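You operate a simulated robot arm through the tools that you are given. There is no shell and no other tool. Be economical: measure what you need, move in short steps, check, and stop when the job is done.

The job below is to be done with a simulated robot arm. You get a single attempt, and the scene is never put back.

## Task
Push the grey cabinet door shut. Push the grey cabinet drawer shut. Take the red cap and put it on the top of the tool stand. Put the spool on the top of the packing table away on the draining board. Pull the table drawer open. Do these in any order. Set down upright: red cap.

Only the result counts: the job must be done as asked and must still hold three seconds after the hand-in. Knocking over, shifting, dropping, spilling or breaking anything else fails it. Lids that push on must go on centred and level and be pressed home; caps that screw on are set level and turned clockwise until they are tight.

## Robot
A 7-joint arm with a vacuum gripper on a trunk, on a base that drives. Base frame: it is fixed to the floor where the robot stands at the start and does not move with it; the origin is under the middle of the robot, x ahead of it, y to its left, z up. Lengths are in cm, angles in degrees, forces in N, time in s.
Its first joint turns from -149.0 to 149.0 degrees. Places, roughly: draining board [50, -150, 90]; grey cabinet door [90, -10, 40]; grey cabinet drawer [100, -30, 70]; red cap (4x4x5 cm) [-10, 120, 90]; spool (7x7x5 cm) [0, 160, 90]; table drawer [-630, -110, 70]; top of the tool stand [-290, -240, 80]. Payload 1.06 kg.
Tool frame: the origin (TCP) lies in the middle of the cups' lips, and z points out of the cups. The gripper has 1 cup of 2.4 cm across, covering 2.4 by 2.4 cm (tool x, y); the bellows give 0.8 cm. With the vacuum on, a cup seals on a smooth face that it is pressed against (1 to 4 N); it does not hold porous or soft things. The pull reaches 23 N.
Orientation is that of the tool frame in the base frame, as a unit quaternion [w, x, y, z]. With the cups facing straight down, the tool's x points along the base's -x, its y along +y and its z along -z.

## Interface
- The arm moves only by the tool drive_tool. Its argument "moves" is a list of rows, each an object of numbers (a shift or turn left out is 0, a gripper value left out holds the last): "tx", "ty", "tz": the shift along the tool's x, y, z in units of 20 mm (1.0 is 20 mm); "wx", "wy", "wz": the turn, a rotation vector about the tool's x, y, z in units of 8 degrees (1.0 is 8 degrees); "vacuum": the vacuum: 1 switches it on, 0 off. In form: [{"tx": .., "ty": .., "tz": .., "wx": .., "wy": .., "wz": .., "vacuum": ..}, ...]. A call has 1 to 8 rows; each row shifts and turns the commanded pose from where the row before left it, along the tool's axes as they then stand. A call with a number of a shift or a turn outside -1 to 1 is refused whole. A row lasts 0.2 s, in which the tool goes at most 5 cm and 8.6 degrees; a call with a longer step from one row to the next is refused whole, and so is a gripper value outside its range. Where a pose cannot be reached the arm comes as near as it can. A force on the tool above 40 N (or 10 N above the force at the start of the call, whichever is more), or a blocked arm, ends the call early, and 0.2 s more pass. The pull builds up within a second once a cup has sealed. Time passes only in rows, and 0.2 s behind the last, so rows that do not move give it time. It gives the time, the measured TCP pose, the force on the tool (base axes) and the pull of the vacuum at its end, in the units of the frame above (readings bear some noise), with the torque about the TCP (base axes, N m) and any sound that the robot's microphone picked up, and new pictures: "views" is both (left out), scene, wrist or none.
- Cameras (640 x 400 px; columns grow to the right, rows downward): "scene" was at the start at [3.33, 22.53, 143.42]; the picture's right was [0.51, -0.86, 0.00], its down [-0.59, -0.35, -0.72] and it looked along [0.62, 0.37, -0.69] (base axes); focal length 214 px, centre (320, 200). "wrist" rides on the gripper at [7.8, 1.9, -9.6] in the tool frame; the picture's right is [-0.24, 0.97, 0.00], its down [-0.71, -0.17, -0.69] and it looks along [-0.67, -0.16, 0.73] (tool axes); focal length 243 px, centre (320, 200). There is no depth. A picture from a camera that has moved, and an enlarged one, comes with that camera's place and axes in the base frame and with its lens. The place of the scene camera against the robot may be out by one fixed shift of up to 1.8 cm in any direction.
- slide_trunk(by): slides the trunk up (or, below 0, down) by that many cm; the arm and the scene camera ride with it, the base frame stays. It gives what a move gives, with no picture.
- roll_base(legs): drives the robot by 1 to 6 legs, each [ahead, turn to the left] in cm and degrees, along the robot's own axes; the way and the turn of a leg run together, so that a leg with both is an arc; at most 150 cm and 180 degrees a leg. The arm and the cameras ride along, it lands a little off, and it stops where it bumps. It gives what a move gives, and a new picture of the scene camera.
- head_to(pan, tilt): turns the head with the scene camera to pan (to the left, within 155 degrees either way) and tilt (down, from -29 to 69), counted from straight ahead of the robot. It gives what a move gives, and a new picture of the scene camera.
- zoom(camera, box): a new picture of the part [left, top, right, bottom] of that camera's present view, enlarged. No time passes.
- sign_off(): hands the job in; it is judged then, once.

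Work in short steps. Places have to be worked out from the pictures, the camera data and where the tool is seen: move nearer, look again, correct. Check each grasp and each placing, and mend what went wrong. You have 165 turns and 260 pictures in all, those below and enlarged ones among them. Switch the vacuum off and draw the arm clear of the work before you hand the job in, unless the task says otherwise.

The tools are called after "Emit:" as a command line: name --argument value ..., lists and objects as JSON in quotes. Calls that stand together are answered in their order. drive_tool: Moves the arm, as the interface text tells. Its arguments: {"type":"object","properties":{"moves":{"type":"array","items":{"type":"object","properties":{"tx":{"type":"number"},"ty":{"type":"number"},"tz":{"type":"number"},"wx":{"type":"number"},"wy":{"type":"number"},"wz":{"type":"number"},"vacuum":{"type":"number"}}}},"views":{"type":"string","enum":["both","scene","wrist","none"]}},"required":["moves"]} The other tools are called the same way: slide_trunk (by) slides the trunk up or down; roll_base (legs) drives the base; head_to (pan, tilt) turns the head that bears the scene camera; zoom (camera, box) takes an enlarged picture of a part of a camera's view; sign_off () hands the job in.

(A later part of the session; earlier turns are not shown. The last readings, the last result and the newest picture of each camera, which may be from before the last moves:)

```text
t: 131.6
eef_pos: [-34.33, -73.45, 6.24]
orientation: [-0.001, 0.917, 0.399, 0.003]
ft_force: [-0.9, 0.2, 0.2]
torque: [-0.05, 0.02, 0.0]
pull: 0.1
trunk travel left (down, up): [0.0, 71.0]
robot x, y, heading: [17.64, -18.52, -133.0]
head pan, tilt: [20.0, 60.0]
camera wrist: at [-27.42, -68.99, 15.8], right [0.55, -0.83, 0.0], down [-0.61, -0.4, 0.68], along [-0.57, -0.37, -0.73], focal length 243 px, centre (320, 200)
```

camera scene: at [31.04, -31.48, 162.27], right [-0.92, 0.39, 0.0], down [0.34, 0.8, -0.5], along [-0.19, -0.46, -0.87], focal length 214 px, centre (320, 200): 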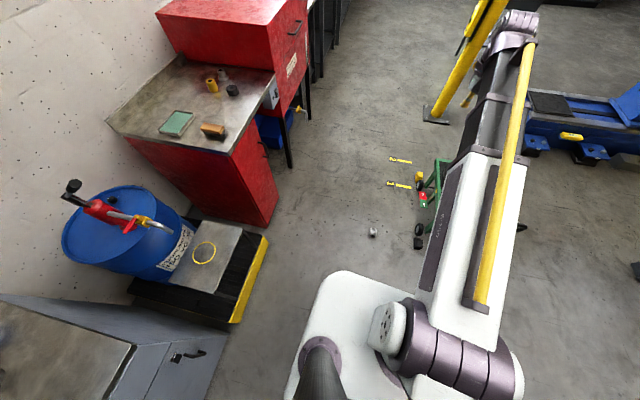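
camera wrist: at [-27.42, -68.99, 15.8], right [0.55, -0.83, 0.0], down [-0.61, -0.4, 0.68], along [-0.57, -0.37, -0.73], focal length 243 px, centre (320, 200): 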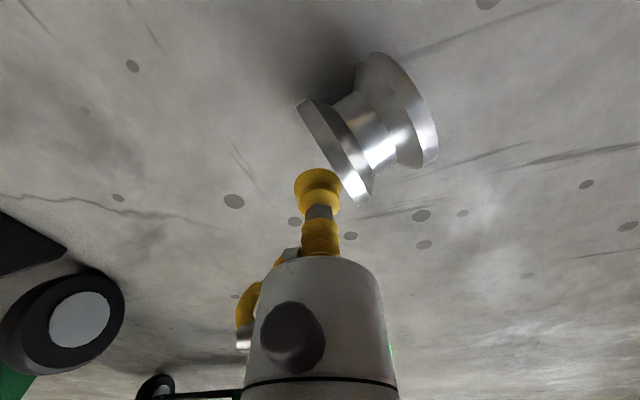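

The cup touches near the rim's top. I go on with small steps.

Emit:
drive_tool --moves '[{"tx": 0.15, "ty": 0.48, "tz": -0.1}, {"tx": 0.15, "ty": 0.48, "tz": -0.15}]' --views "wrist"

```text
t: 132.2
eef_pos: [-32.4, -74.21, 6.8]
orientation: [-0.002, 0.917, 0.4, 0.003]
ft_force: [-0.3, -0.4, 0.5]
torque: [0.01, 0.01, -0.03]
pull: 0.1
trunk travel left (down, up): [0.0, 71.0]
robot x, y, heading: [17.58, -18.44, -132.8]
head pan, tilt: [20.0, 60.0]
camera wrist: at [-25.59, -69.76, 16.24], right [0.55, -0.83, 0.0], down [-0.61, -0.4, 0.68], along [-0.57, -0.38, -0.73], focal length 243 px, centre (320, 200)
```

wrist: 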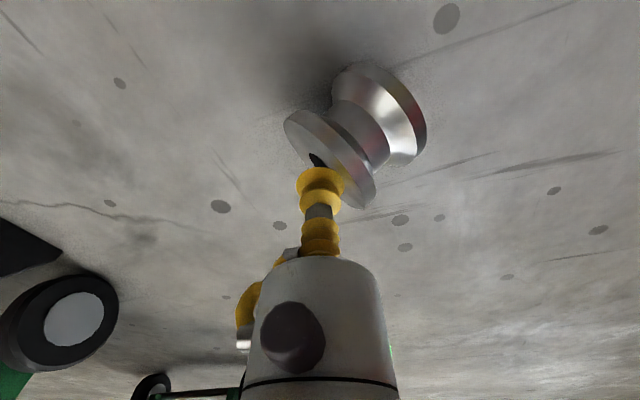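

It is tipping as intended: the near face is leaning up. I continue.

Emit:
drive_tool --moves '[{"tx": 0.15, "ty": 0.48, "tz": -0.1}, {"tx": 0.15, "ty": 0.48, "tz": -0.05}]' --views "wrist"

```text
t: 132.8
eef_pos: [-30.38, -75.02, 6.95]
orientation: [-0.001, 0.917, 0.399, 0.003]
ft_force: [0.2, -1.2, 0.9]
torque: [0.0, 0.03, 0.01]
pull: 0.1
trunk travel left (down, up): [0.0, 71.0]
robot x, y, heading: [17.3, -18.48, -132.7]
head pan, tilt: [20.0, 60.0]
camera wrist: at [-23.6, -70.69, 16.49], right [0.55, -0.83, 0.0], down [-0.61, -0.4, 0.68], along [-0.57, -0.38, -0.73], focal length 243 px, centre (320, 200)
```

wrist: 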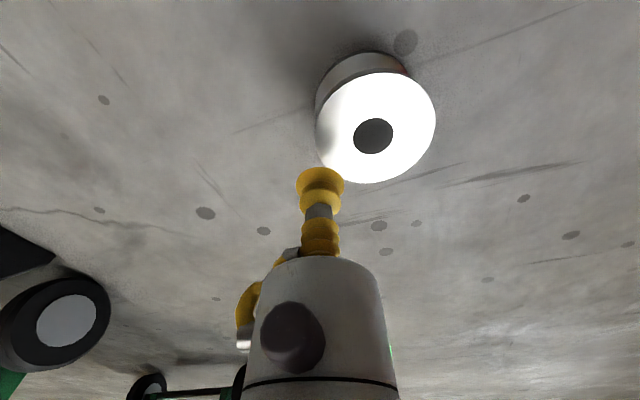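

It stands upright again. Its top centre is near (-27.1, -76.4); I move over the ring (r≈2.1) and look closely.

Emit:
drive_tool --moves '[{"tx": 0.21, "ty": 0.68, "tz": -0.1}, {"tz": 0.4}]' --views "wrist"

Emit:
zoom --camera "wrist" --box '[270, 60, 430, 220]'

```text
t: 133.3
eef_pos: [-29.17, -75.71, 6.31]
orientation: [-0.002, 0.917, 0.399, 0.002]
ft_force: [-0.4, 0.0, 0.3]
torque: [0.0, -0.02, 0.03]
pull: 0.2
trunk travel left (down, up): [0.0, 71.0]
robot x, y, heading: [17.15, -18.58, -133.1]
head pan, tilt: [20.0, 60.0]
camera wrist: at [-22.34, -71.23, 15.9], right [0.55, -0.83, 0.0], down [-0.61, -0.4, 0.68], along [-0.57, -0.38, -0.73], focal length 243 px, centre (320, 200)
```

wrist: 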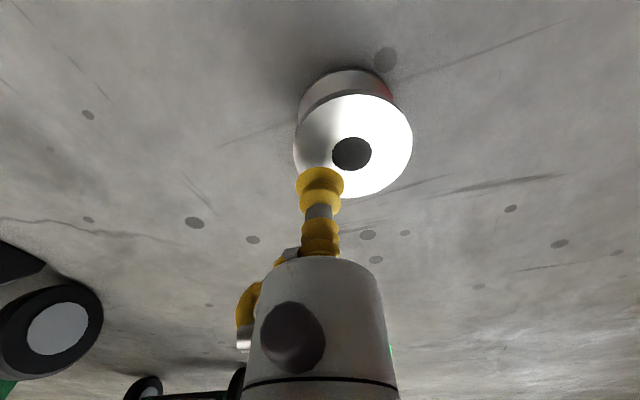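

```text
2.50 times, centred on (350, 140) of wrist
camera zoom: at [-22.34, -71.23, 15.9], right [0.55, -0.83, 0.0], down [-0.61, -0.4, 0.68], along [-0.57, -0.38, -0.73], focal length 606 px, centre (245, 350)
```

zoom: 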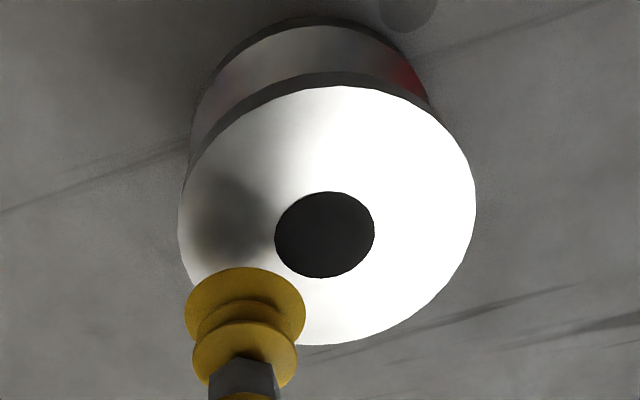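

The geometry gives r≈2.1, the middle of the ring. Vacuum on and down gently.

Emit:
drive_tool --moves '[{"tz": 0.4, "vacuum": 1}, {"tz": 0.2}, {"tz": 0.15}, {"tz": 0.1}, {}, {}]' --views "none"

```text
t: 134.8
eef_pos: [-29.17, -75.77, 4.71]
orientation: [-0.001, 0.917, 0.4, 0.002]
ft_force: [-1.2, 0.8, -0.2]
torque: [0.0, 0.04, -0.01]
pull: 23.3
trunk travel left (down, up): [0.0, 71.0]
robot x, y, heading: [17.36, -18.21, -132.9]
head pan, tilt: [20.0, 60.0]
```

Sealed again (23 N). I lift slowly and then raise the trunk, checking the pull.

Emit:
drive_tool --moves '[{"tz": -0.2}, {"tz": -0.4}, {"tz": -0.6}, {"tz": -0.8}, {"tz": -0.8}, {"tz": -0.8}, {"tz": -0.6}, {"tz": -0.3}]' --views "wrist"

Emit:
slide_trunk --by 40

Emit:
slide_trunk --by 31

```text
t: 136.6
eef_pos: [-29.46, -75.69, 13.7]
orientation: [-0.001, 0.917, 0.4, 0.002]
ft_force: [0.0, -0.9, -2.5]
torque: [0.03, 0.06, -0.02]
pull: 23.9
trunk travel left (down, up): [0.0, 71.0]
robot x, y, heading: [17.46, -18.54, -133.0]
head pan, tilt: [20.0, 60.0]
camera wrist: at [-22.56, -71.29, 23.26], right [0.55, -0.83, 0.0], down [-0.61, -0.4, 0.68], along [-0.57, -0.37, -0.73], focal length 243 px, centre (320, 200)
```

wrist: 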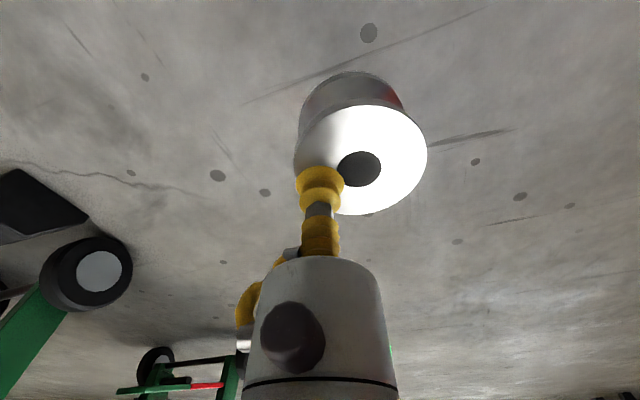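

```text
t: 140.4
eef_pos: [-29.4, -75.73, 53.68]
orientation: [-0.001, 0.917, 0.399, 0.003]
ft_force: [0.6, 0.4, -1.6]
torque: [0.04, 0.02, -0.03]
pull: 22.8
trunk travel left (down, up): [-40.0, 31.0]
robot x, y, heading: [17.36, -18.34, -133.2]
head pan, tilt: [20.0, 60.0]
```

```text
t: 143.5
eef_pos: [-29.46, -75.7, 84.75]
orientation: [-0.001, 0.917, 0.399, 0.003]
ft_force: [-0.6, 0.8, -1.4]
torque: [-0.02, 0.02, 0.0]
pull: 23.2
trunk travel left (down, up): [-71.0, 0.0]
robot x, y, heading: [17.27, -18.53, -132.9]
head pan, tilt: [20.0, 60.0]
```

Still held. I raise the arm to z≈108 and then move the base in short legs, checking the pull each time.

Emit:
drive_tool --moves '[{"tz": -0.6}, {"tz": -1}, {"tz": -1}, {"tz": -1}, {"tz": -1}, {"tz": -1}, {"tz": -1}, {"tz": -0.7}]' --views "none"

Emit:
drive_tool --moves '[{"tz": -0.6}, {"tz": -1}, {"tz": -1}, {"tz": -1}, {"tz": -0.7}, {"tz": -0.3}]' --views "none"

Emit:
roll_base --legs '[[0, 4], [0, 5], [0, 5], [0, 5], [0, 5], [0, 5]]'

```text
t: 145.3
eef_pos: [-29.38, -75.68, 99.3]
orientation: [-0.001, 0.917, 0.4, 0.003]
ft_force: [-0.2, 0.3, -2.2]
torque: [0.02, 0.07, 0.02]
pull: 22.7
trunk travel left (down, up): [-71.0, 0.0]
robot x, y, heading: [17.41, -18.7, -133.0]
head pan, tilt: [20.0, 60.0]
```

```text
t: 146.7
eef_pos: [-29.54, -75.9, 108.42]
orientation: [-0.001, 0.916, 0.4, 0.003]
ft_force: [0.2, 0.7, -2.4]
torque: [0.03, 0.03, -0.01]
pull: 22.7
trunk travel left (down, up): [-71.0, 0.0]
robot x, y, heading: [17.52, -18.44, -132.7]
head pan, tilt: [20.0, 60.0]
```

```text
t: 150.0
eef_pos: [4.53, -91.42, 108.42]
orientation: [-0.002, 0.786, 0.618, 0.002]
ft_force: [-0.3, 0.0, -2.6]
torque: [0.0, 0.03, 0.0]
pull: 23.6
trunk travel left (down, up): [-71.0, 0.0]
robot x, y, heading: [17.4, -18.4, -103.6]
head pan, tilt: [20.0, 60.0]
camera scene: at [36.47, -23.35, 162.26], right [-0.99, -0.11, 0.0], down [-0.1, 0.86, -0.5], along [0.05, -0.5, -0.87], focal length 214 px, centre (320, 200)
```

scene: 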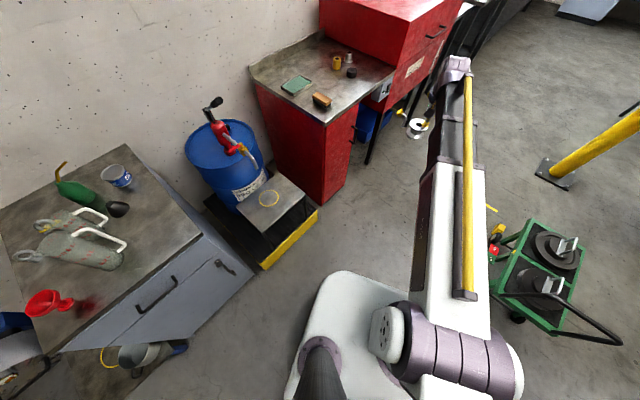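

Held. Now ahead 50 cm in short legs.

Emit:
roll_base --legs '[[7, 0], [9, 0], [9, 0], [9, 0], [9, 0], [7, 0]]'

Emit:
roll_base --legs '[[0, 5], [0, 6], [0, 6], [0, 6], [0, 6], [0, 6]]'

Emit:
zoom --camera "scene" --box '[160, 0, 480, 200]'

```text
t: 154.4
eef_pos: [-7.91, -140.03, 108.41]
orientation: [-0.002, 0.789, 0.614, 0.002]
ft_force: [0.4, -0.7, -2.1]
torque: [-0.01, 0.02, -0.01]
pull: 23.0
trunk travel left (down, up): [-71.0, 0.0]
robot x, y, heading: [5.7, -67.36, -104.1]
head pan, tilt: [20.0, 60.0]
camera scene: at [24.41, -72.26, 162.26], right [-0.99, -0.1, 0.0], down [-0.09, 0.86, -0.5], along [0.05, -0.5, -0.87], focal length 214 px, centre (320, 200)
```

scene: 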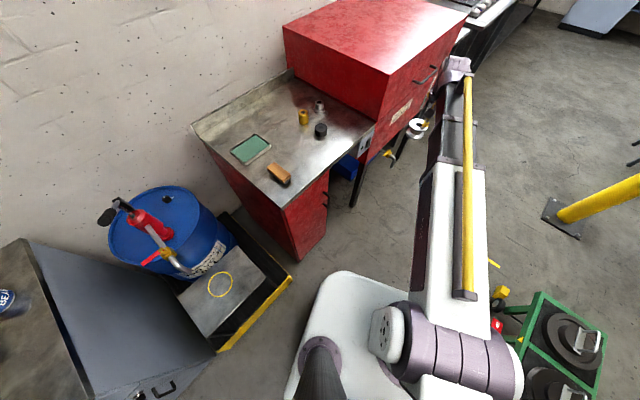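

```text
t: 158.0
eef_pos: [36.49, -134.52, 108.53]
orientation: [-0.003, 0.567, 0.824, 0.001]
ft_force: [0.6, -0.3, -2.2]
torque: [-0.03, 0.06, 0.01]
pull: 22.9
trunk travel left (down, up): [-71.0, 0.0]
robot x, y, heading: [5.64, -66.94, -69.0]
head pan, tilt: [20.0, 60.0]
camera scene: at [24.85, -60.5, 162.26], right [-0.76, -0.65, 0.0], down [-0.57, 0.65, -0.5], along [0.33, -0.38, -0.87], focal length 214 px, centre (320, 200)
```

scene: 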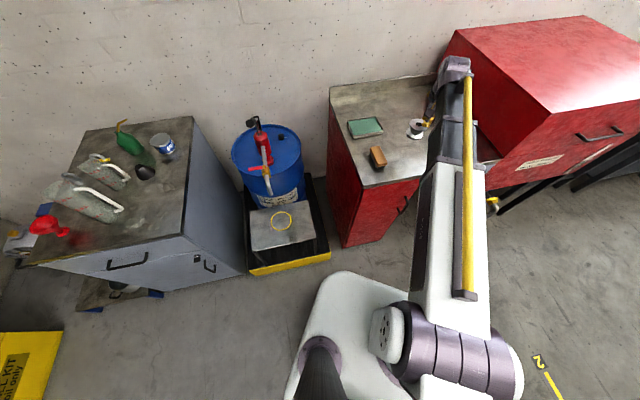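

```text
2.00 times, centred on (320, 100) of scene
camera zoom: at [24.85, -60.5, 162.26], right [-0.76, -0.65, 0.0], down [-0.57, 0.65, -0.5], along [0.33, -0.38, -0.87], focal length 429 px, centre (320, 400)
```

zoom: 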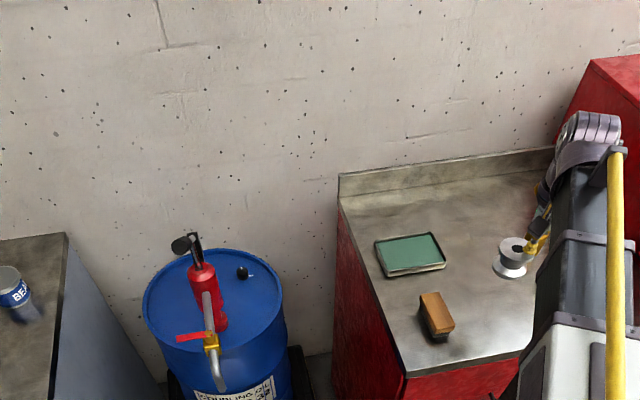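

Held and over the red unit's metal worktop, whose middle (≈(48, -152)) matches the draining board's given place. I look with the wrist camera for a free spot.

Emit:
drive_tool --moves '[{}]' --views "wrist"

```text
t: 158.4
eef_pos: [36.4, -134.47, 108.54]
orientation: [-0.001, 0.567, 0.824, 0.001]
ft_force: [-0.7, 0.3, -3.0]
torque: [-0.06, 0.04, 0.04]
pull: 22.5
trunk travel left (down, up): [-71.0, 0.0]
robot x, y, heading: [5.42, -67.04, -68.9]
head pan, tilt: [20.0, 60.0]
camera wrist: at [35.45, -126.5, 118.03], right [0.99, 0.13, 0.0], down [0.09, -0.73, 0.68], along [0.09, -0.68, -0.73], focal length 243 px, centre (320, 200)
```

wrist: 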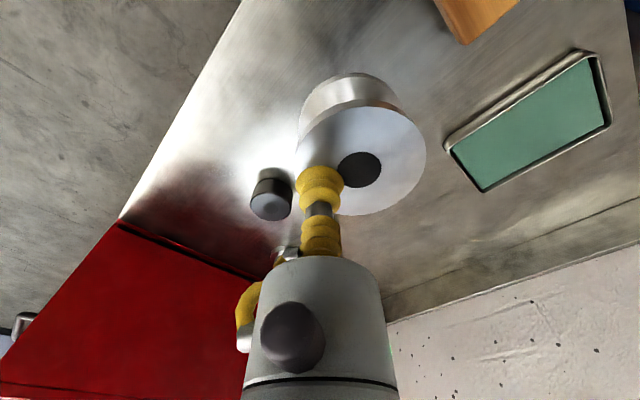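

The spot near (42, -145) is free: 14 cm from the dark bottle and from the teal tray. I move the spool over it gently.

Emit:
drive_tool --moves '[{"tx": -0.4, "ty": -0.05}, {"tx": -0.8, "ty": -0.05}, {"tx": -0.9, "ty": -0.05}, {"tx": -0.9, "ty": -0.05}, {"tx": -0.9, "ty": -0.05}, {"tx": -0.9, "ty": -0.05}, {"tx": -0.8, "ty": -0.02}, {"tx": -0.5}]' --views "wrist"

Emit:
zoom --camera "scene" --box '[310, 50, 470, 200]'

```text
t: 160.2
eef_pos: [39.95, -146.23, 108.52]
orientation: [-0.003, 0.568, 0.823, 0.002]
ft_force: [0.0, -0.1, -2.2]
torque: [-0.03, 0.0, -0.02]
pull: 22.7
trunk travel left (down, up): [-71.0, 0.0]
robot x, y, heading: [5.65, -67.11, -69.2]
head pan, tilt: [20.0, 60.0]
camera wrist: at [39.06, -138.18, 118.13], right [0.99, 0.13, 0.0], down [0.09, -0.73, 0.68], along [0.09, -0.68, -0.73], focal length 243 px, centre (320, 200)
```

wrist: 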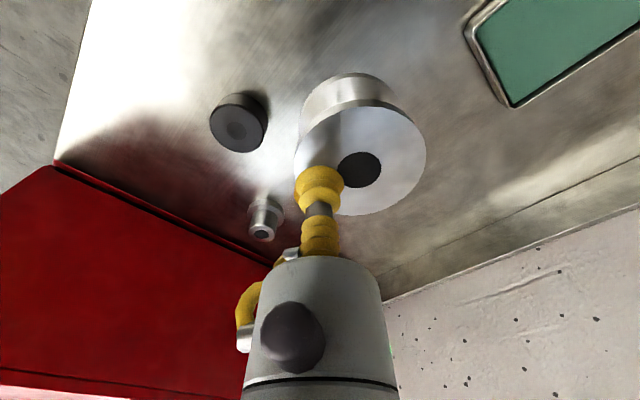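

```text
2.67 times, centred on (390, 125) of scene
camera zoom: at [24.82, -60.54, 162.26], right [-0.76, -0.65, 0.0], down [-0.57, 0.65, -0.5], along [0.33, -0.38, -0.87], focal length 572 px, centre (133, 400)
```

zoom: 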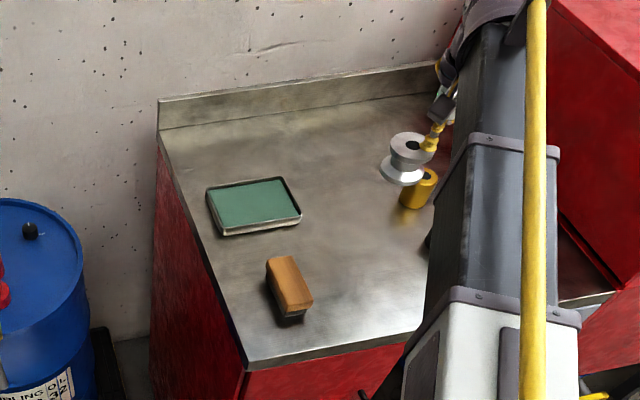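

The spool is over free metal; the yellow cylinder is about 12 cm beyond. I come back 2 cm for margin and descend to z 98.

Emit:
drive_tool --moves '[{"tx": 0.7}, {"tz": 0.6}, {"tz": 1}, {"tz": 1}, {"tz": 1}, {"tz": 1}, {"tz": 0.6}]' --views "wrist"

```text
t: 161.8
eef_pos: [39.5, -144.73, 97.99]
orientation: [-0.001, 0.567, 0.824, 0.002]
ft_force: [0.5, 0.0, -2.4]
torque: [-0.03, 0.04, 0.0]
pull: 23.1
trunk travel left (down, up): [-71.0, 0.0]
robot x, y, heading: [5.75, -67.19, -69.2]
head pan, tilt: [20.0, 60.0]
camera wrist: at [38.59, -136.77, 107.56], right [0.99, 0.13, 0.0], down [0.09, -0.73, 0.68], along [0.09, -0.68, -0.73], focal length 243 px, centre (320, 200)
```

wrist: 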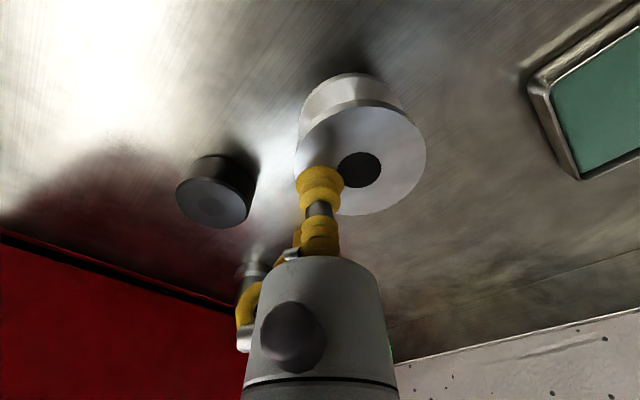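

I go on down in 5 mm steps, watching the force.

Emit:
drive_tool --moves '[{"tz": 0.3}, {"tz": 0.3}, {"tz": 0.3}, {"tz": 0.3}, {"tz": 0.25}]' --views "none"

Emit:
zoom --camera "scene" --box '[370, 70, 450, 130]'

```text
t: 163.0
eef_pos: [39.52, -144.83, 95.19]
orientation: [-0.002, 0.567, 0.824, 0.001]
ft_force: [-0.6, -0.5, -2.0]
torque: [-0.04, 0.06, 0.0]
pull: 22.9
trunk travel left (down, up): [-71.0, 0.0]
robot x, y, heading: [5.17, -66.74, -69.2]
head pan, tilt: [20.0, 60.0]
```

```text
6.67 times, centred on (410, 100) of scene
camera zoom: at [24.82, -60.53, 162.26], right [-0.76, -0.65, 0.0], down [-0.57, 0.65, -0.5], along [0.33, -0.38, -0.87], focal length 1430 px, centre (-280, 867)
```

zoom: 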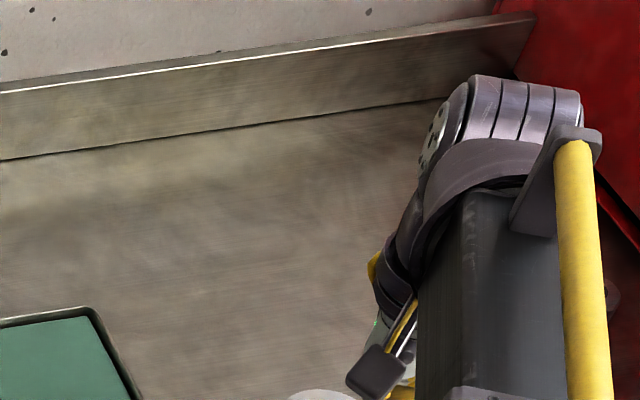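

Emit:
drive_tool --moves '[{"tz": 0.15}, {"tz": 0.15}, {"tz": 0.15}, {"tz": 0.15}, {"tz": 0.15}]' --views "wrist"

```text
t: 164.2
eef_pos: [39.6, -144.69, 93.73]
orientation: [-0.001, 0.567, 0.824, 0.0]
ft_force: [3.0, -4.5, 21.0]
torque: [0.08, -0.08, -0.03]
pull: 22.8
trunk travel left (down, up): [-71.0, 0.0]
robot x, y, heading: [5.5, -67.19, -69.0]
head pan, tilt: [20.0, 60.0]
camera wrist: at [38.64, -136.67, 103.36], right [0.99, 0.13, 0.0], down [0.09, -0.72, 0.68], along [0.09, -0.68, -0.73], focal length 243 px, centre (320, 200)
```

wrist: 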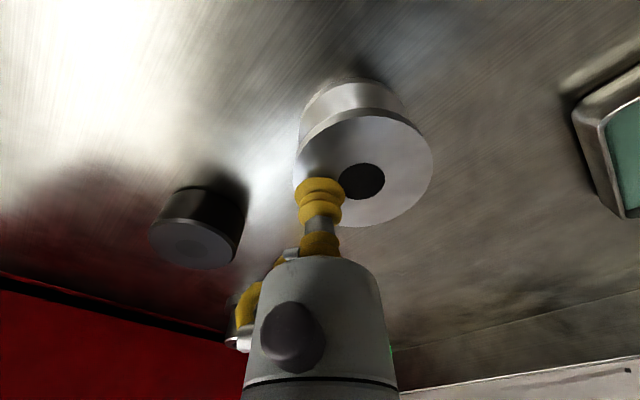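

The spool sits on the worktop (21 N). I ease up 3 mm, release the vacuum and wait for the pull to vanish, then lift.

Emit:
drive_tool --moves '[{"tz": -0.2}, {"vacuum": 0}, {}, {}, {}, {}]' --views "none"

Emit:
drive_tool --moves '[{"tz": -0.2}, {"tz": -0.4}, {"tz": -0.8}, {"tz": -1}, {"tz": -1}]' --views "wrist"

```text
t: 165.6
eef_pos: [39.61, -144.75, 94.06]
orientation: [-0.001, 0.567, 0.824, 0.002]
ft_force: [-1.0, 0.6, 3.5]
torque: [0.01, -0.02, 0.04]
pull: 0.1
trunk travel left (down, up): [-71.0, 0.0]
robot x, y, heading: [5.59, -67.31, -69.1]
head pan, tilt: [20.0, 60.0]
```

```text
t: 166.8
eef_pos: [39.53, -144.98, 100.85]
orientation: [-0.002, 0.567, 0.824, 0.002]
ft_force: [1.0, -0.3, -0.6]
torque: [-0.04, 0.05, 0.01]
pull: 0.0
trunk travel left (down, up): [-71.0, 0.0]
robot x, y, heading: [5.56, -66.93, -69.0]
head pan, tilt: [20.0, 60.0]
camera wrist: at [38.62, -137.02, 110.36], right [0.99, 0.13, 0.0], down [0.09, -0.73, 0.68], along [0.09, -0.68, -0.73], focal length 243 px, centre (320, 200)
```

wrist: 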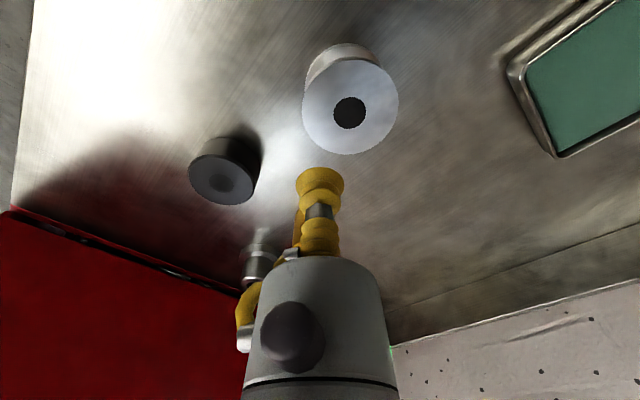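

The spool stands on the draining board. I raise the tool and back straight away to the packing table (138 cm), then turn left to face it.

Emit:
drive_tool --moves '[{"tz": -1}, {"tz": -1}, {"tz": -1}, {"tz": -1}, {"tz": -1}, {"tz": -1}, {"tz": -1}, {"tz": -1}]' --views "none"

Emit:
drive_tool --moves '[{"tx": 1}, {"tx": 1}, {"tx": 1}, {"tx": 1}, {"tx": 1}, {"tx": 1}, {"tx": 1}]' --views "none"

Emit:
roll_base --legs '[[-136, 0], [0, 124.5]]'

Emit:
drive_tool --moves '[{}]' --views "wrist"

```text
t: 168.6
eef_pos: [39.38, -144.98, 117.13]
orientation: [-0.003, 0.567, 0.823, 0.002]
ft_force: [-0.7, 0.2, 0.0]
torque: [0.0, 0.02, -0.01]
pull: 0.1
trunk travel left (down, up): [-71.0, 0.0]
robot x, y, heading: [5.57, -67.16, -69.3]
head pan, tilt: [20.0, 60.0]
```

```text
t: 170.2
eef_pos: [34.55, -131.78, 116.97]
orientation: [-0.003, 0.567, 0.823, 0.001]
ft_force: [-0.4, -0.3, 0.2]
torque: [0.02, -0.05, 0.0]
pull: 0.1
trunk travel left (down, up): [-71.0, 0.0]
robot x, y, heading: [5.32, -67.34, -69.1]
head pan, tilt: [20.0, 60.0]
```

```text
t: 182.3
eef_pos: [-11.46, 122.08, 116.91]
orientation: [-0.003, -0.493, 0.87, -0.001]
ft_force: [0.5, 0.2, -0.3]
torque: [-0.03, -0.02, -0.03]
pull: 0.0
trunk travel left (down, up): [-71.0, 0.0]
robot x, y, heading: [-44.01, 59.27, 59.2]
head pan, tilt: [20.0, 60.0]
camera scene: at [-59.2, 71.89, 162.26], right [0.98, -0.19, 0.0], down [-0.16, -0.85, -0.5], along [0.09, 0.49, -0.87], focal length 214 px, centre (320, 200)
```

scene: 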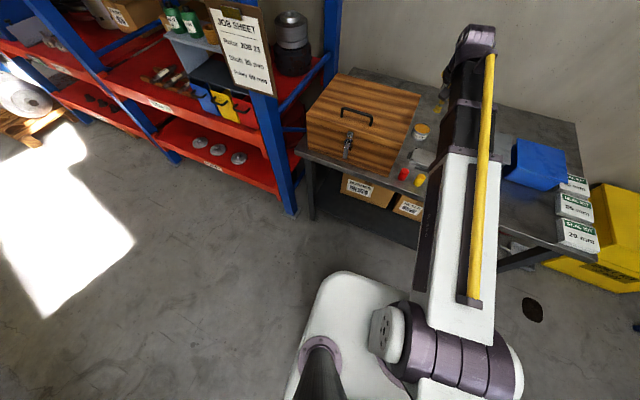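

```text
t: 182.7
eef_pos: [-11.43, 121.96, 117.08]
orientation: [-0.002, -0.493, 0.87, -0.001]
ft_force: [0.4, 0.2, 0.3]
torque: [-0.02, 0.0, -0.03]
pull: 0.1
trunk travel left (down, up): [-71.0, 0.0]
robot x, y, heading: [-44.31, 59.12, 59.1]
head pan, tilt: [20.0, 60.0]
camera wrist: at [-17.05, 116.39, 126.55], right [-0.71, 0.7, 0.0], down [0.51, 0.52, 0.68], along [0.48, 0.49, -0.73], focal length 243 px, centre (320, 200)
```

wrist: 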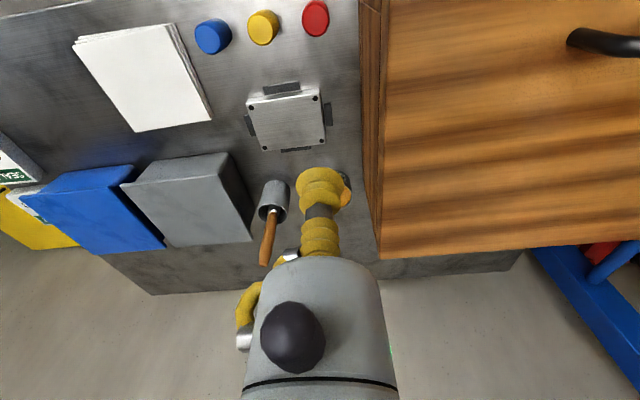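

Red cap computes to (-13.8, 119.0), top z≈90. I move over it and descend to z 97, keeping ~5 cm off the box's side.

Emit:
drive_tool --moves '[{"tx": 0.95, "ty": 0.13}, {"tx": 0.95, "ty": 0.13}, {"tz": 1}, {"tz": 1}, {"tz": 1}, {"tz": 1}, {"tz": 1}]' --views "none"

Emit:
drive_tool --moves '[{"tz": 1}, {"tz": 1}, {"tz": 1}, {"tz": 1}, {"tz": 1}]' --views "wrist"

```text
t: 184.3
eef_pos: [-13.84, 119.18, 106.98]
orientation: [-0.002, -0.493, 0.87, -0.001]
ft_force: [0.1, 0.1, 0.2]
torque: [0.0, 0.01, 0.02]
pull: 0.1
trunk travel left (down, up): [-71.0, 0.0]
robot x, y, heading: [-44.29, 58.96, 59.0]
head pan, tilt: [20.0, 60.0]
```

```text
t: 185.5
eef_pos: [-13.81, 118.97, 97.0]
orientation: [-0.002, -0.493, 0.87, -0.002]
ft_force: [-0.6, 0.2, 0.4]
torque: [-0.01, -0.02, 0.01]
pull: 0.1
trunk travel left (down, up): [-71.0, 0.0]
robot x, y, heading: [-44.19, 58.96, 59.3]
head pan, tilt: [20.0, 60.0]
camera wrist: at [-19.38, 113.21, 106.56], right [-0.71, 0.7, 0.0], down [0.51, 0.52, 0.68], along [0.48, 0.49, -0.73], focal length 243 px, centre (320, 200)
```

wrist: 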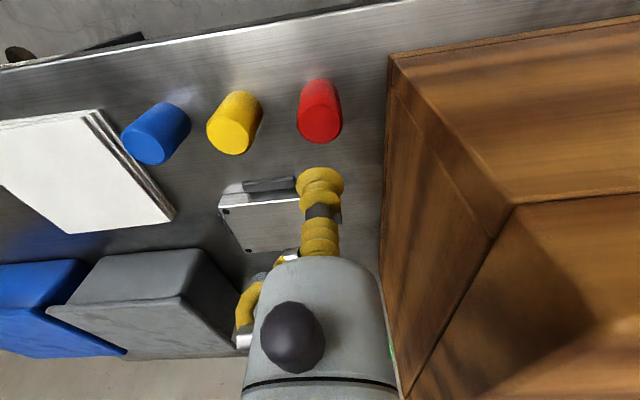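

The cap's top centre solves to (-13.5, 119.2): almost exactly under the cup. Small correction, vacuum on, and down.

Emit:
drive_tool --moves '[{"tx": -0.16, "ty": -0.08}, {"tz": 1}, {"tz": 1}, {"tz": 1, "vacuum": 1}, {"tz": 0.4}]' --views "wrist"

Emit:
drive_tool --moves '[{"tz": 0.2}, {"tz": 0.15}, {}, {}]' --views "none"

```text
t: 186.7
eef_pos: [-13.7, 119.02, 90.19]
orientation: [-0.003, -0.493, 0.87, -0.001]
ft_force: [-0.6, -0.5, 0.8]
torque: [0.02, 0.02, 0.0]
pull: 20.6
trunk travel left (down, up): [-71.0, 0.0]
robot x, y, heading: [-44.05, 59.03, 58.9]
head pan, tilt: [20.0, 60.0]
camera wrist: at [-19.23, 113.34, 99.77], right [-0.71, 0.7, 0.0], down [0.51, 0.52, 0.68], along [0.48, 0.49, -0.73], focal length 243 px, centre (320, 200)
```

wrist: 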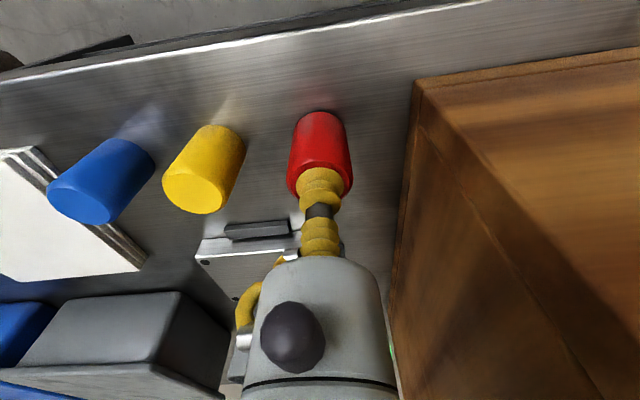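

```text
t: 187.7
eef_pos: [-13.91, 118.92, 89.54]
orientation: [-0.002, -0.493, 0.87, -0.001]
ft_force: [0.3, -1.2, 13.5]
torque: [-0.02, -0.01, 0.02]
pull: 22.9
trunk travel left (down, up): [-71.0, 0.0]
robot x, y, heading: [-44.05, 59.07, 59.1]
head pan, tilt: [20.0, 60.0]
```

Cap held (23 N). I lift straight up.

Emit:
drive_tool --moves '[{"tz": -0.4}, {"tz": -0.7}, {"tz": -1}, {"tz": -1}, {"tz": -1}, {"tz": -1}, {"tz": -1}, {"tz": -1}]' --views "none"

Emit:
drive_tool --moves '[{"tz": -1}, {"tz": -1}, {"tz": -1}, {"tz": -1}, {"tz": -1}, {"tz": -0.7}, {"tz": -0.3}]' --views "wrist"

Emit:
head_to --pan 140 --tilt 30

```text
t: 189.5
eef_pos: [-13.58, 118.99, 103.82]
orientation: [-0.002, -0.494, 0.87, -0.002]
ft_force: [0.6, 0.3, -0.7]
torque: [-0.01, -0.02, 0.0]
pull: 22.6
trunk travel left (down, up): [-71.0, 0.0]
robot x, y, heading: [-44.12, 59.1, 59.0]
head pan, tilt: [20.0, 60.0]
```

```text
t: 191.1
eef_pos: [-13.56, 119.24, 115.68]
orientation: [-0.002, -0.493, 0.87, -0.001]
ft_force: [0.6, -0.9, -0.9]
torque: [-0.01, -0.01, -0.04]
pull: 23.0
trunk travel left (down, up): [-71.0, 0.0]
robot x, y, heading: [-44.19, 59.06, 58.9]
head pan, tilt: [20.0, 60.0]
camera wrist: at [-19.11, 113.56, 125.22], right [-0.71, 0.7, 0.0], down [0.51, 0.52, 0.68], along [0.48, 0.49, -0.73], focal length 243 px, centre (320, 200)
```

wrist: 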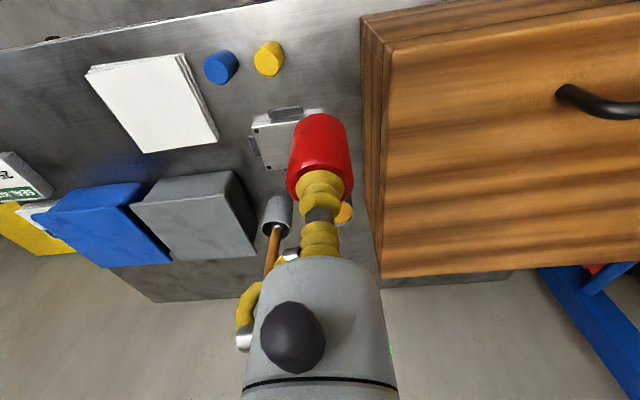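

```text
t: 193.1
eef_pos: [-13.63, 119.24, 115.61]
orientation: [-0.002, -0.493, 0.87, -0.002]
ft_force: [0.1, 0.7, -0.7]
torque: [-0.01, -0.02, 0.01]
pull: 23.3
trunk travel left (down, up): [-71.0, 0.0]
robot x, y, heading: [-44.05, 58.82, 59.1]
head pan, tilt: [140.0, 30.0]
camera scene: at [-69.0, 62.37, 166.47], right [-0.33, 0.94, 0.0], down [0.47, 0.16, -0.87], along [-0.82, -0.28, -0.5], focal length 214 px, centre (320, 200)
```

scene: 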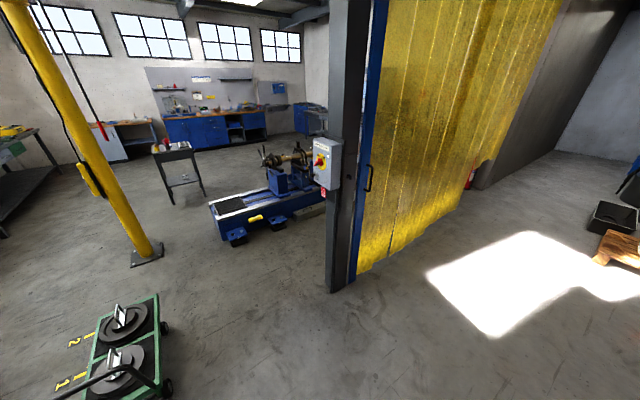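

The cap hangs centred. Route: back off the table, turn left to 125° and back past the cart's right side into the aisle, in short legs so as not to lose the cap.

Emit:
roll_base --legs '[[-20, 0], [-20, 0], [0, 16], [0, 17], [0, 17], [0, 16]]'

Emit:
roll_base --legs '[[-15, 0], [-18, 0], [-18, 0], [-18, 0], [-18, 0], [-17, 0]]'

```text
t: 199.7
eef_pos: [-107.77, 77.05, 115.69]
orientation: [0.001, 0.89, -0.455, 0.002]
ft_force: [-0.6, 0.5, 0.2]
torque: [-0.01, -0.02, -0.01]
pull: 22.6
trunk travel left (down, up): [-71.0, 0.0]
robot x, y, heading: [-64.84, 25.22, 125.9]
head pan, tilt: [140.0, 30.0]
camera scene: at [-75.79, 3.79, 166.47], right [-1.0, 0.07, 0.0], down [0.04, 0.5, -0.87], along [-0.06, -0.86, -0.5], focal length 214 px, centre (320, 200)
```

scene: 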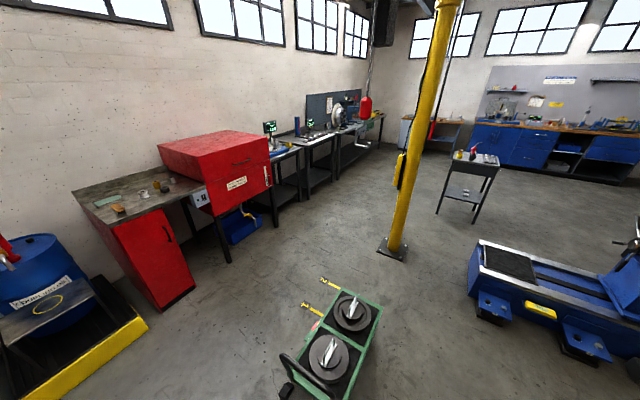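

```text
t: 206.6
eef_pos: [-46.6, -7.86, 115.67]
orientation: [0.001, 0.887, -0.462, 0.002]
ft_force: [-0.8, 0.5, 0.1]
torque: [0.0, 0.01, -0.01]
pull: 22.7
trunk travel left (down, up): [-71.0, 0.0]
robot x, y, heading: [-4.2, -60.46, 125.0]
head pan, tilt: [140.0, 30.0]
camera scene: at [-15.79, -81.65, 166.47], right [-1.0, 0.09, 0.0], down [0.04, 0.5, -0.87], along [-0.08, -0.86, -0.5], focal length 214 px, centre (320, 200)
```

scene: 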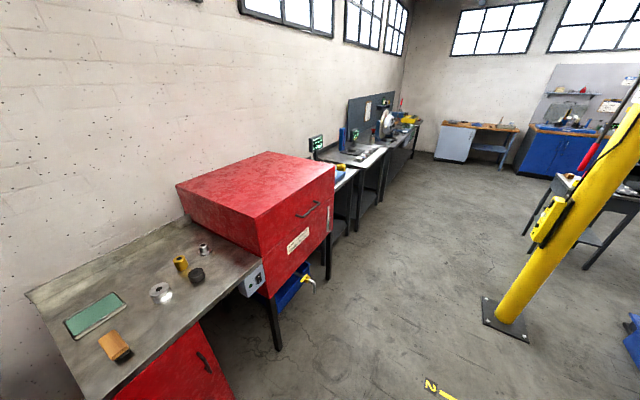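

The spool is seen standing on the draining board, and the cap is still held. I turn right 70° and back down the aisle.

Emit:
roll_base --legs '[[0, -14], [0, -14], [0, -14], [0, -14], [0, -14]]'

Emit:
roll_base --legs '[[-20, 0], [-25, 0], [-25, 0], [-25, 0], [-25, 0], [-25, 0]]'

Emit:
roll_base --legs '[[-20, 0], [-25, 0], [-25, 0], [-25, 0], [-25, 0], [-20, 0]]'

```text
t: 211.2
eef_pos: [29.33, -2.06, 115.69]
orientation: [-0.003, -0.471, 0.882, -0.001]
ft_force: [0.0, -0.1, -0.5]
torque: [0.01, 0.03, 0.01]
pull: 23.1
trunk travel left (down, up): [-71.0, 0.0]
robot x, y, heading: [-4.25, -60.62, 56.0]
head pan, tilt: [140.0, 30.0]
camera scene: at [-28.94, -55.98, 166.48], right [-0.28, 0.96, 0.0], down [0.48, 0.14, -0.87], along [-0.83, -0.24, -0.5], focal length 214 px, centre (320, 200)
```

scene: 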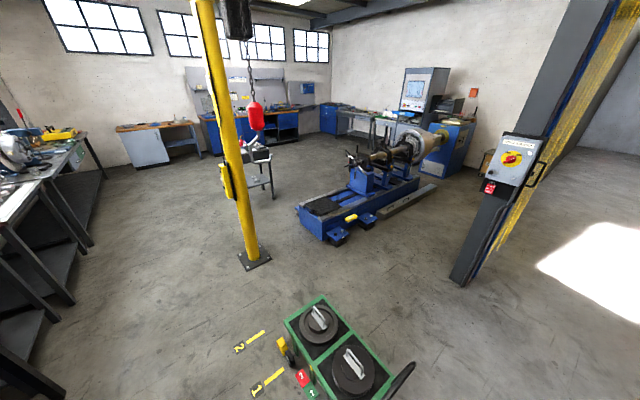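

```text
t: 219.9
eef_pos: [-52.16, -124.67, 115.73]
orientation: [-0.003, -0.476, 0.879, -0.001]
ft_force: [0.2, 0.0, -0.2]
torque: [0.01, 0.02, -0.01]
pull: 22.8
trunk travel left (down, up): [-71.0, 0.0]
robot x, y, heading: [-85.07, -183.52, 57.0]
head pan, tilt: [140.0, 30.0]
camera scene: at [-109.93, -179.27, 166.47], right [-0.29, 0.96, 0.0], down [0.48, 0.15, -0.87], along [-0.83, -0.25, -0.5], focal length 214 px, centre (320, 200)
```

scene: 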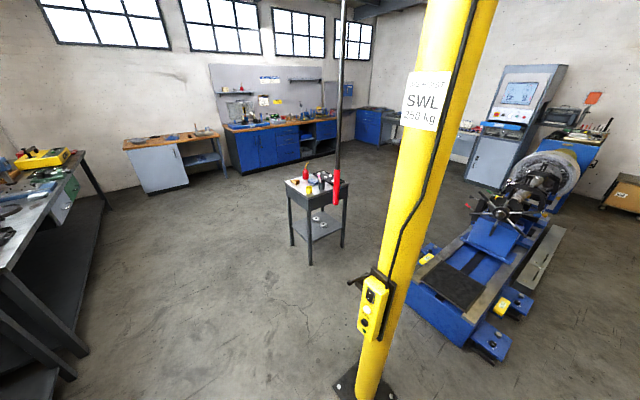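

```text
t: 228.4
eef_pos: [-128.43, -240.77, 115.6]
orientation: [-0.002, -0.482, 0.876, -0.002]
ft_force: [0.8, -0.6, 0.2]
torque: [0.04, -0.05, 0.03]
pull: 22.8
trunk travel left (down, up): [-71.0, 0.0]
robot x, y, heading: [-160.91, -300.17, 57.6]
head pan, tilt: [140.0, 30.0]
camera scene: at [-185.4, -296.12, 166.47], right [-0.3, 0.95, 0.0], down [0.48, 0.15, -0.87], along [-0.83, -0.26, -0.5], focal length 214 px, centre (320, 200)
```

scene: 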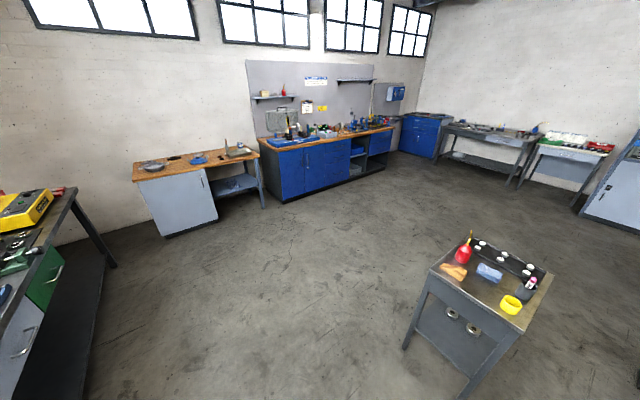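

Cap still held. The tool stand is in clear view; I zoom on its top.

Emit:
zoom --camera "scene" --box '[400, 210, 580, 340]'

```text
3.08 times, centred on (490, 275) of scene
camera zoom: at [-185.4, -296.12, 166.47], right [-0.3, 0.95, 0.0], down [0.48, 0.15, -0.87], along [-0.83, -0.26, -0.5], focal length 660 px, centre (-203, -31)
```

zoom: 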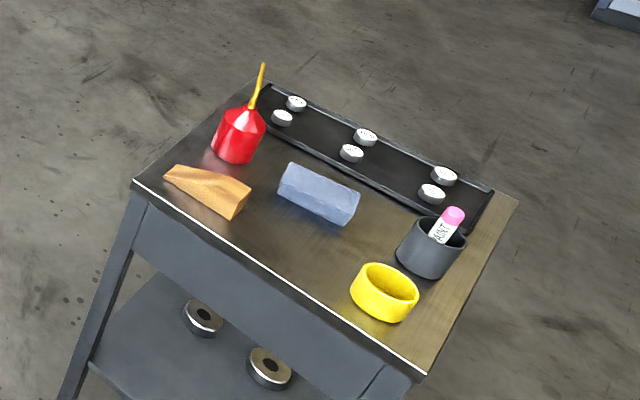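

A free spot between wedge, blue block and yellow tape lies near (-271.5, -243.5). I turn left 95° towards it and drive 50 cm, in short legs.

Emit:
roll_base --legs '[[0, 15], [0, 16], [0, 16], [0, 16], [0, 16], [0, 16]]'

Emit:
roll_base --legs '[[12, 0], [13, 0], [13, 0], [11, 0]]'

Emit:
drive_tool --moves '[{}]' --views "wrist"

```text
t: 234.3
eef_pos: [-222.67, -273.7, 115.63]
orientation: [0.0, 0.973, -0.231, 0.004]
ft_force: [0.6, 0.1, 0.5]
torque: [0.02, 0.01, 0.02]
pull: 23.1
trunk travel left (down, up): [-71.0, 0.0]
robot x, y, heading: [-160.43, -299.66, 153.2]
head pan, tilt: [140.0, 30.0]
camera scene: at [-160.1, -324.23, 166.47], right [-0.92, -0.39, 0.0], down [-0.2, 0.46, -0.87], along [0.34, -0.8, -0.5], focal length 214 px, centre (320, 200)
```

scene: 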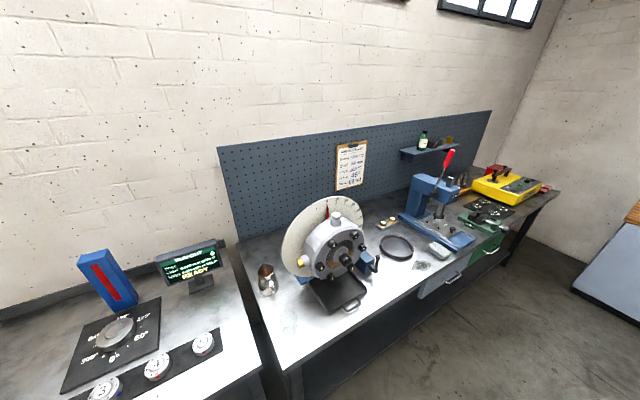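

```text
t: 238.1
eef_pos: [-266.27, -251.88, 115.56]
orientation: [0.001, 0.973, -0.232, 0.003]
ft_force: [-0.2, -0.8, -0.7]
torque: [0.01, 0.0, -0.01]
pull: 23.0
trunk travel left (down, up): [-71.0, 0.0]
robot x, y, heading: [-204.04, -278.13, 153.1]
head pan, tilt: [140.0, 30.0]
camera scene: at [-203.55, -302.3, 166.48], right [-0.92, -0.39, 0.0], down [-0.2, 0.46, -0.87], along [0.34, -0.8, -0.5], focal length 214 px, centre (320, 200)
```

scene: 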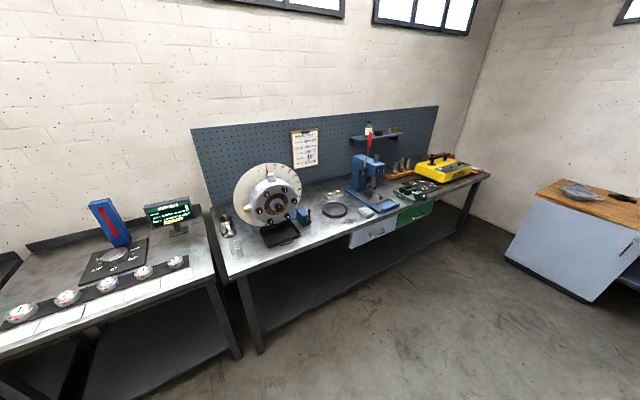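

```text
t: 238.5
eef_pos: [-266.22, -251.85, 115.62]
orientation: [0.0, 0.973, -0.231, 0.003]
ft_force: [-0.3, 0.6, -0.4]
torque: [0.02, 0.0, -0.02]
pull: 22.5
trunk travel left (down, up): [-71.0, 0.0]
robot x, y, heading: [-203.98, -278.36, 153.3]
head pan, tilt: [140.0, 30.0]
camera wrist: at [-260.08, -257.05, 125.19], right [-0.65, -0.76, 0.0], down [-0.56, 0.47, 0.68], along [-0.52, 0.44, -0.73], focal length 243 px, centre (320, 200)
```

wrist: 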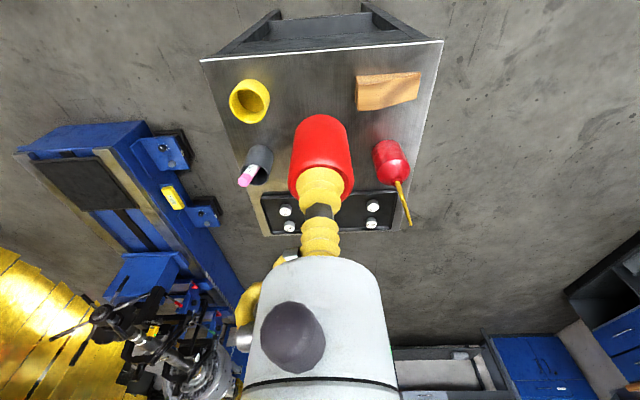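

The free area between tape and wedge is confirmed near (-271, -245.3). I move over it and lower to z 95.

Emit:
drive_tool --moves '[{"tx": -0.9, "ty": -0.47}, {"tx": -0.9, "ty": -0.47}, {"tx": -0.9, "ty": -0.47}, {"tx": -0.9, "ty": -0.46}, {"tz": 1}, {"tz": 1}, {"tz": 1}, {"tz": 1}]' --views "none"

Emit:
drive_tool --moves '[{"tz": 1}, {"tz": 1}, {"tz": 1}, {"tz": 1}, {"tz": 1}, {"tz": 1}]' --views "wrist"

```text
t: 240.3
eef_pos: [-270.91, -245.36, 107.56]
orientation: [0.001, 0.973, -0.231, 0.003]
ft_force: [0.4, 0.3, -0.1]
torque: [0.0, -0.01, 0.04]
pull: 22.5
trunk travel left (down, up): [-71.0, 0.0]
robot x, y, heading: [-203.86, -278.08, 153.1]
head pan, tilt: [140.0, 30.0]
```

```text
t: 241.7
eef_pos: [-270.9, -245.41, 95.73]
orientation: [0.001, 0.973, -0.231, 0.003]
ft_force: [0.9, 0.1, -0.4]
torque: [-0.01, -0.01, -0.01]
pull: 22.9
trunk travel left (down, up): [-71.0, 0.0]
robot x, y, heading: [-203.95, -278.28, 153.3]
head pan, tilt: [140.0, 30.0]
camera wrist: at [-264.79, -250.53, 105.22], right [-0.65, -0.76, 0.0], down [-0.56, 0.47, 0.68], along [-0.52, 0.44, -0.73], focal length 243 px, centre (320, 200)
```

wrist: 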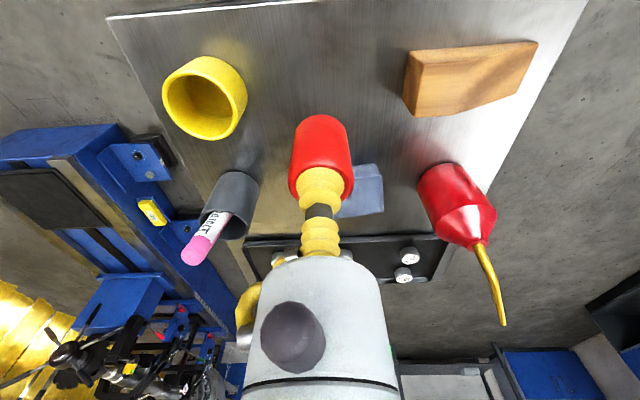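

Clear all round; the blue block is behind. I lower to 88 and look.

Emit:
drive_tool --moves '[{"tz": 1}, {"tz": 1}, {"tz": 1}, {"tz": 0.6}]' --views "wrist"

```text
t: 242.7
eef_pos: [-270.95, -245.32, 88.25]
orientation: [0.0, 0.973, -0.231, 0.002]
ft_force: [1.0, -0.6, -0.3]
torque: [-0.01, 0.0, -0.01]
pull: 22.4
trunk travel left (down, up): [-71.0, 0.0]
robot x, y, heading: [-204.06, -278.42, 153.4]
head pan, tilt: [140.0, 30.0]
camera wrist: at [-264.68, -250.5, 97.86], right [-0.65, -0.76, 0.0], down [-0.56, 0.47, 0.68], along [-0.52, 0.44, -0.73], focal length 243 px, centre (320, 200)
```

wrist: 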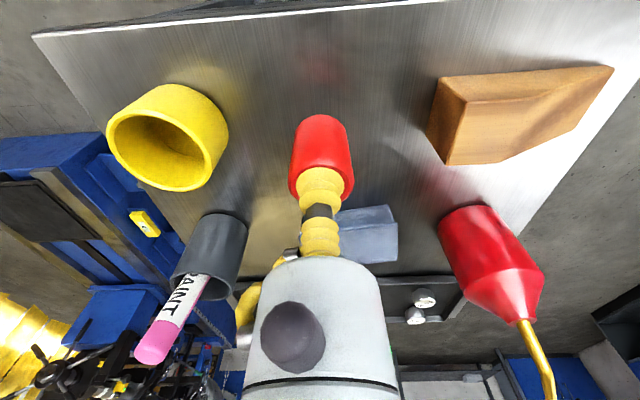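

Still clear. I descend in 3–4 mm steps until the force rises.

Emit:
drive_tool --moves '[{"tz": 0.3}, {"tz": 0.3}, {"tz": 0.2}, {"tz": 0.2}, {"tz": 0.15}]' --views "none"

Emit:
drive_tool --moves '[{"tz": 0.15}, {"tz": 0.15}]' --views "wrist"

```text
t: 243.9
eef_pos: [-270.94, -245.37, 86.0]
orientation: [0.0, 0.973, -0.231, 0.002]
ft_force: [-0.6, -0.6, -0.1]
torque: [0.01, 0.01, 0.02]
pull: 23.2
trunk travel left (down, up): [-71.0, 0.0]
robot x, y, heading: [-204.1, -278.19, 153.4]
head pan, tilt: [140.0, 30.0]
```

```text
t: 244.5
eef_pos: [-271.01, -245.4, 85.51]
orientation: [0.002, 0.973, -0.231, 0.003]
ft_force: [0.3, -0.8, -0.2]
torque: [-0.01, 0.01, 0.0]
pull: 22.7
trunk travel left (down, up): [-71.0, 0.0]
robot x, y, heading: [-204.11, -278.14, 153.3]
head pan, tilt: [140.0, 30.0]
camera wrist: at [-264.8, -250.44, 95.0], right [-0.65, -0.76, 0.0], down [-0.56, 0.47, 0.68], along [-0.52, 0.44, -0.73], focal length 243 px, centre (320, 200)
```

wrist: 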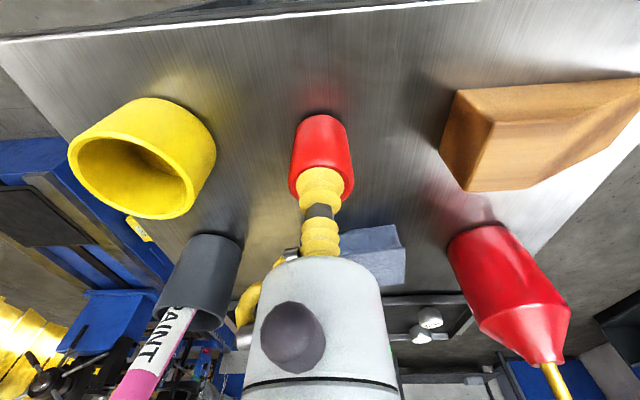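

Emit:
drive_tool --moves '[{"tz": 0.15}, {"tz": 0.15}, {"tz": 0.1}, {"tz": 0.1}]' --views "none"

```text
t: 245.5
eef_pos: [-270.77, -245.26, 84.73]
orientation: [-0.001, 0.973, -0.232, 0.002]
ft_force: [-0.9, 3.4, 17.3]
torque: [0.02, 0.05, 0.02]
pull: 22.7
trunk travel left (down, up): [-71.0, 0.0]
robot x, y, heading: [-204.15, -278.17, 153.2]
head pan, tilt: [140.0, 30.0]
```

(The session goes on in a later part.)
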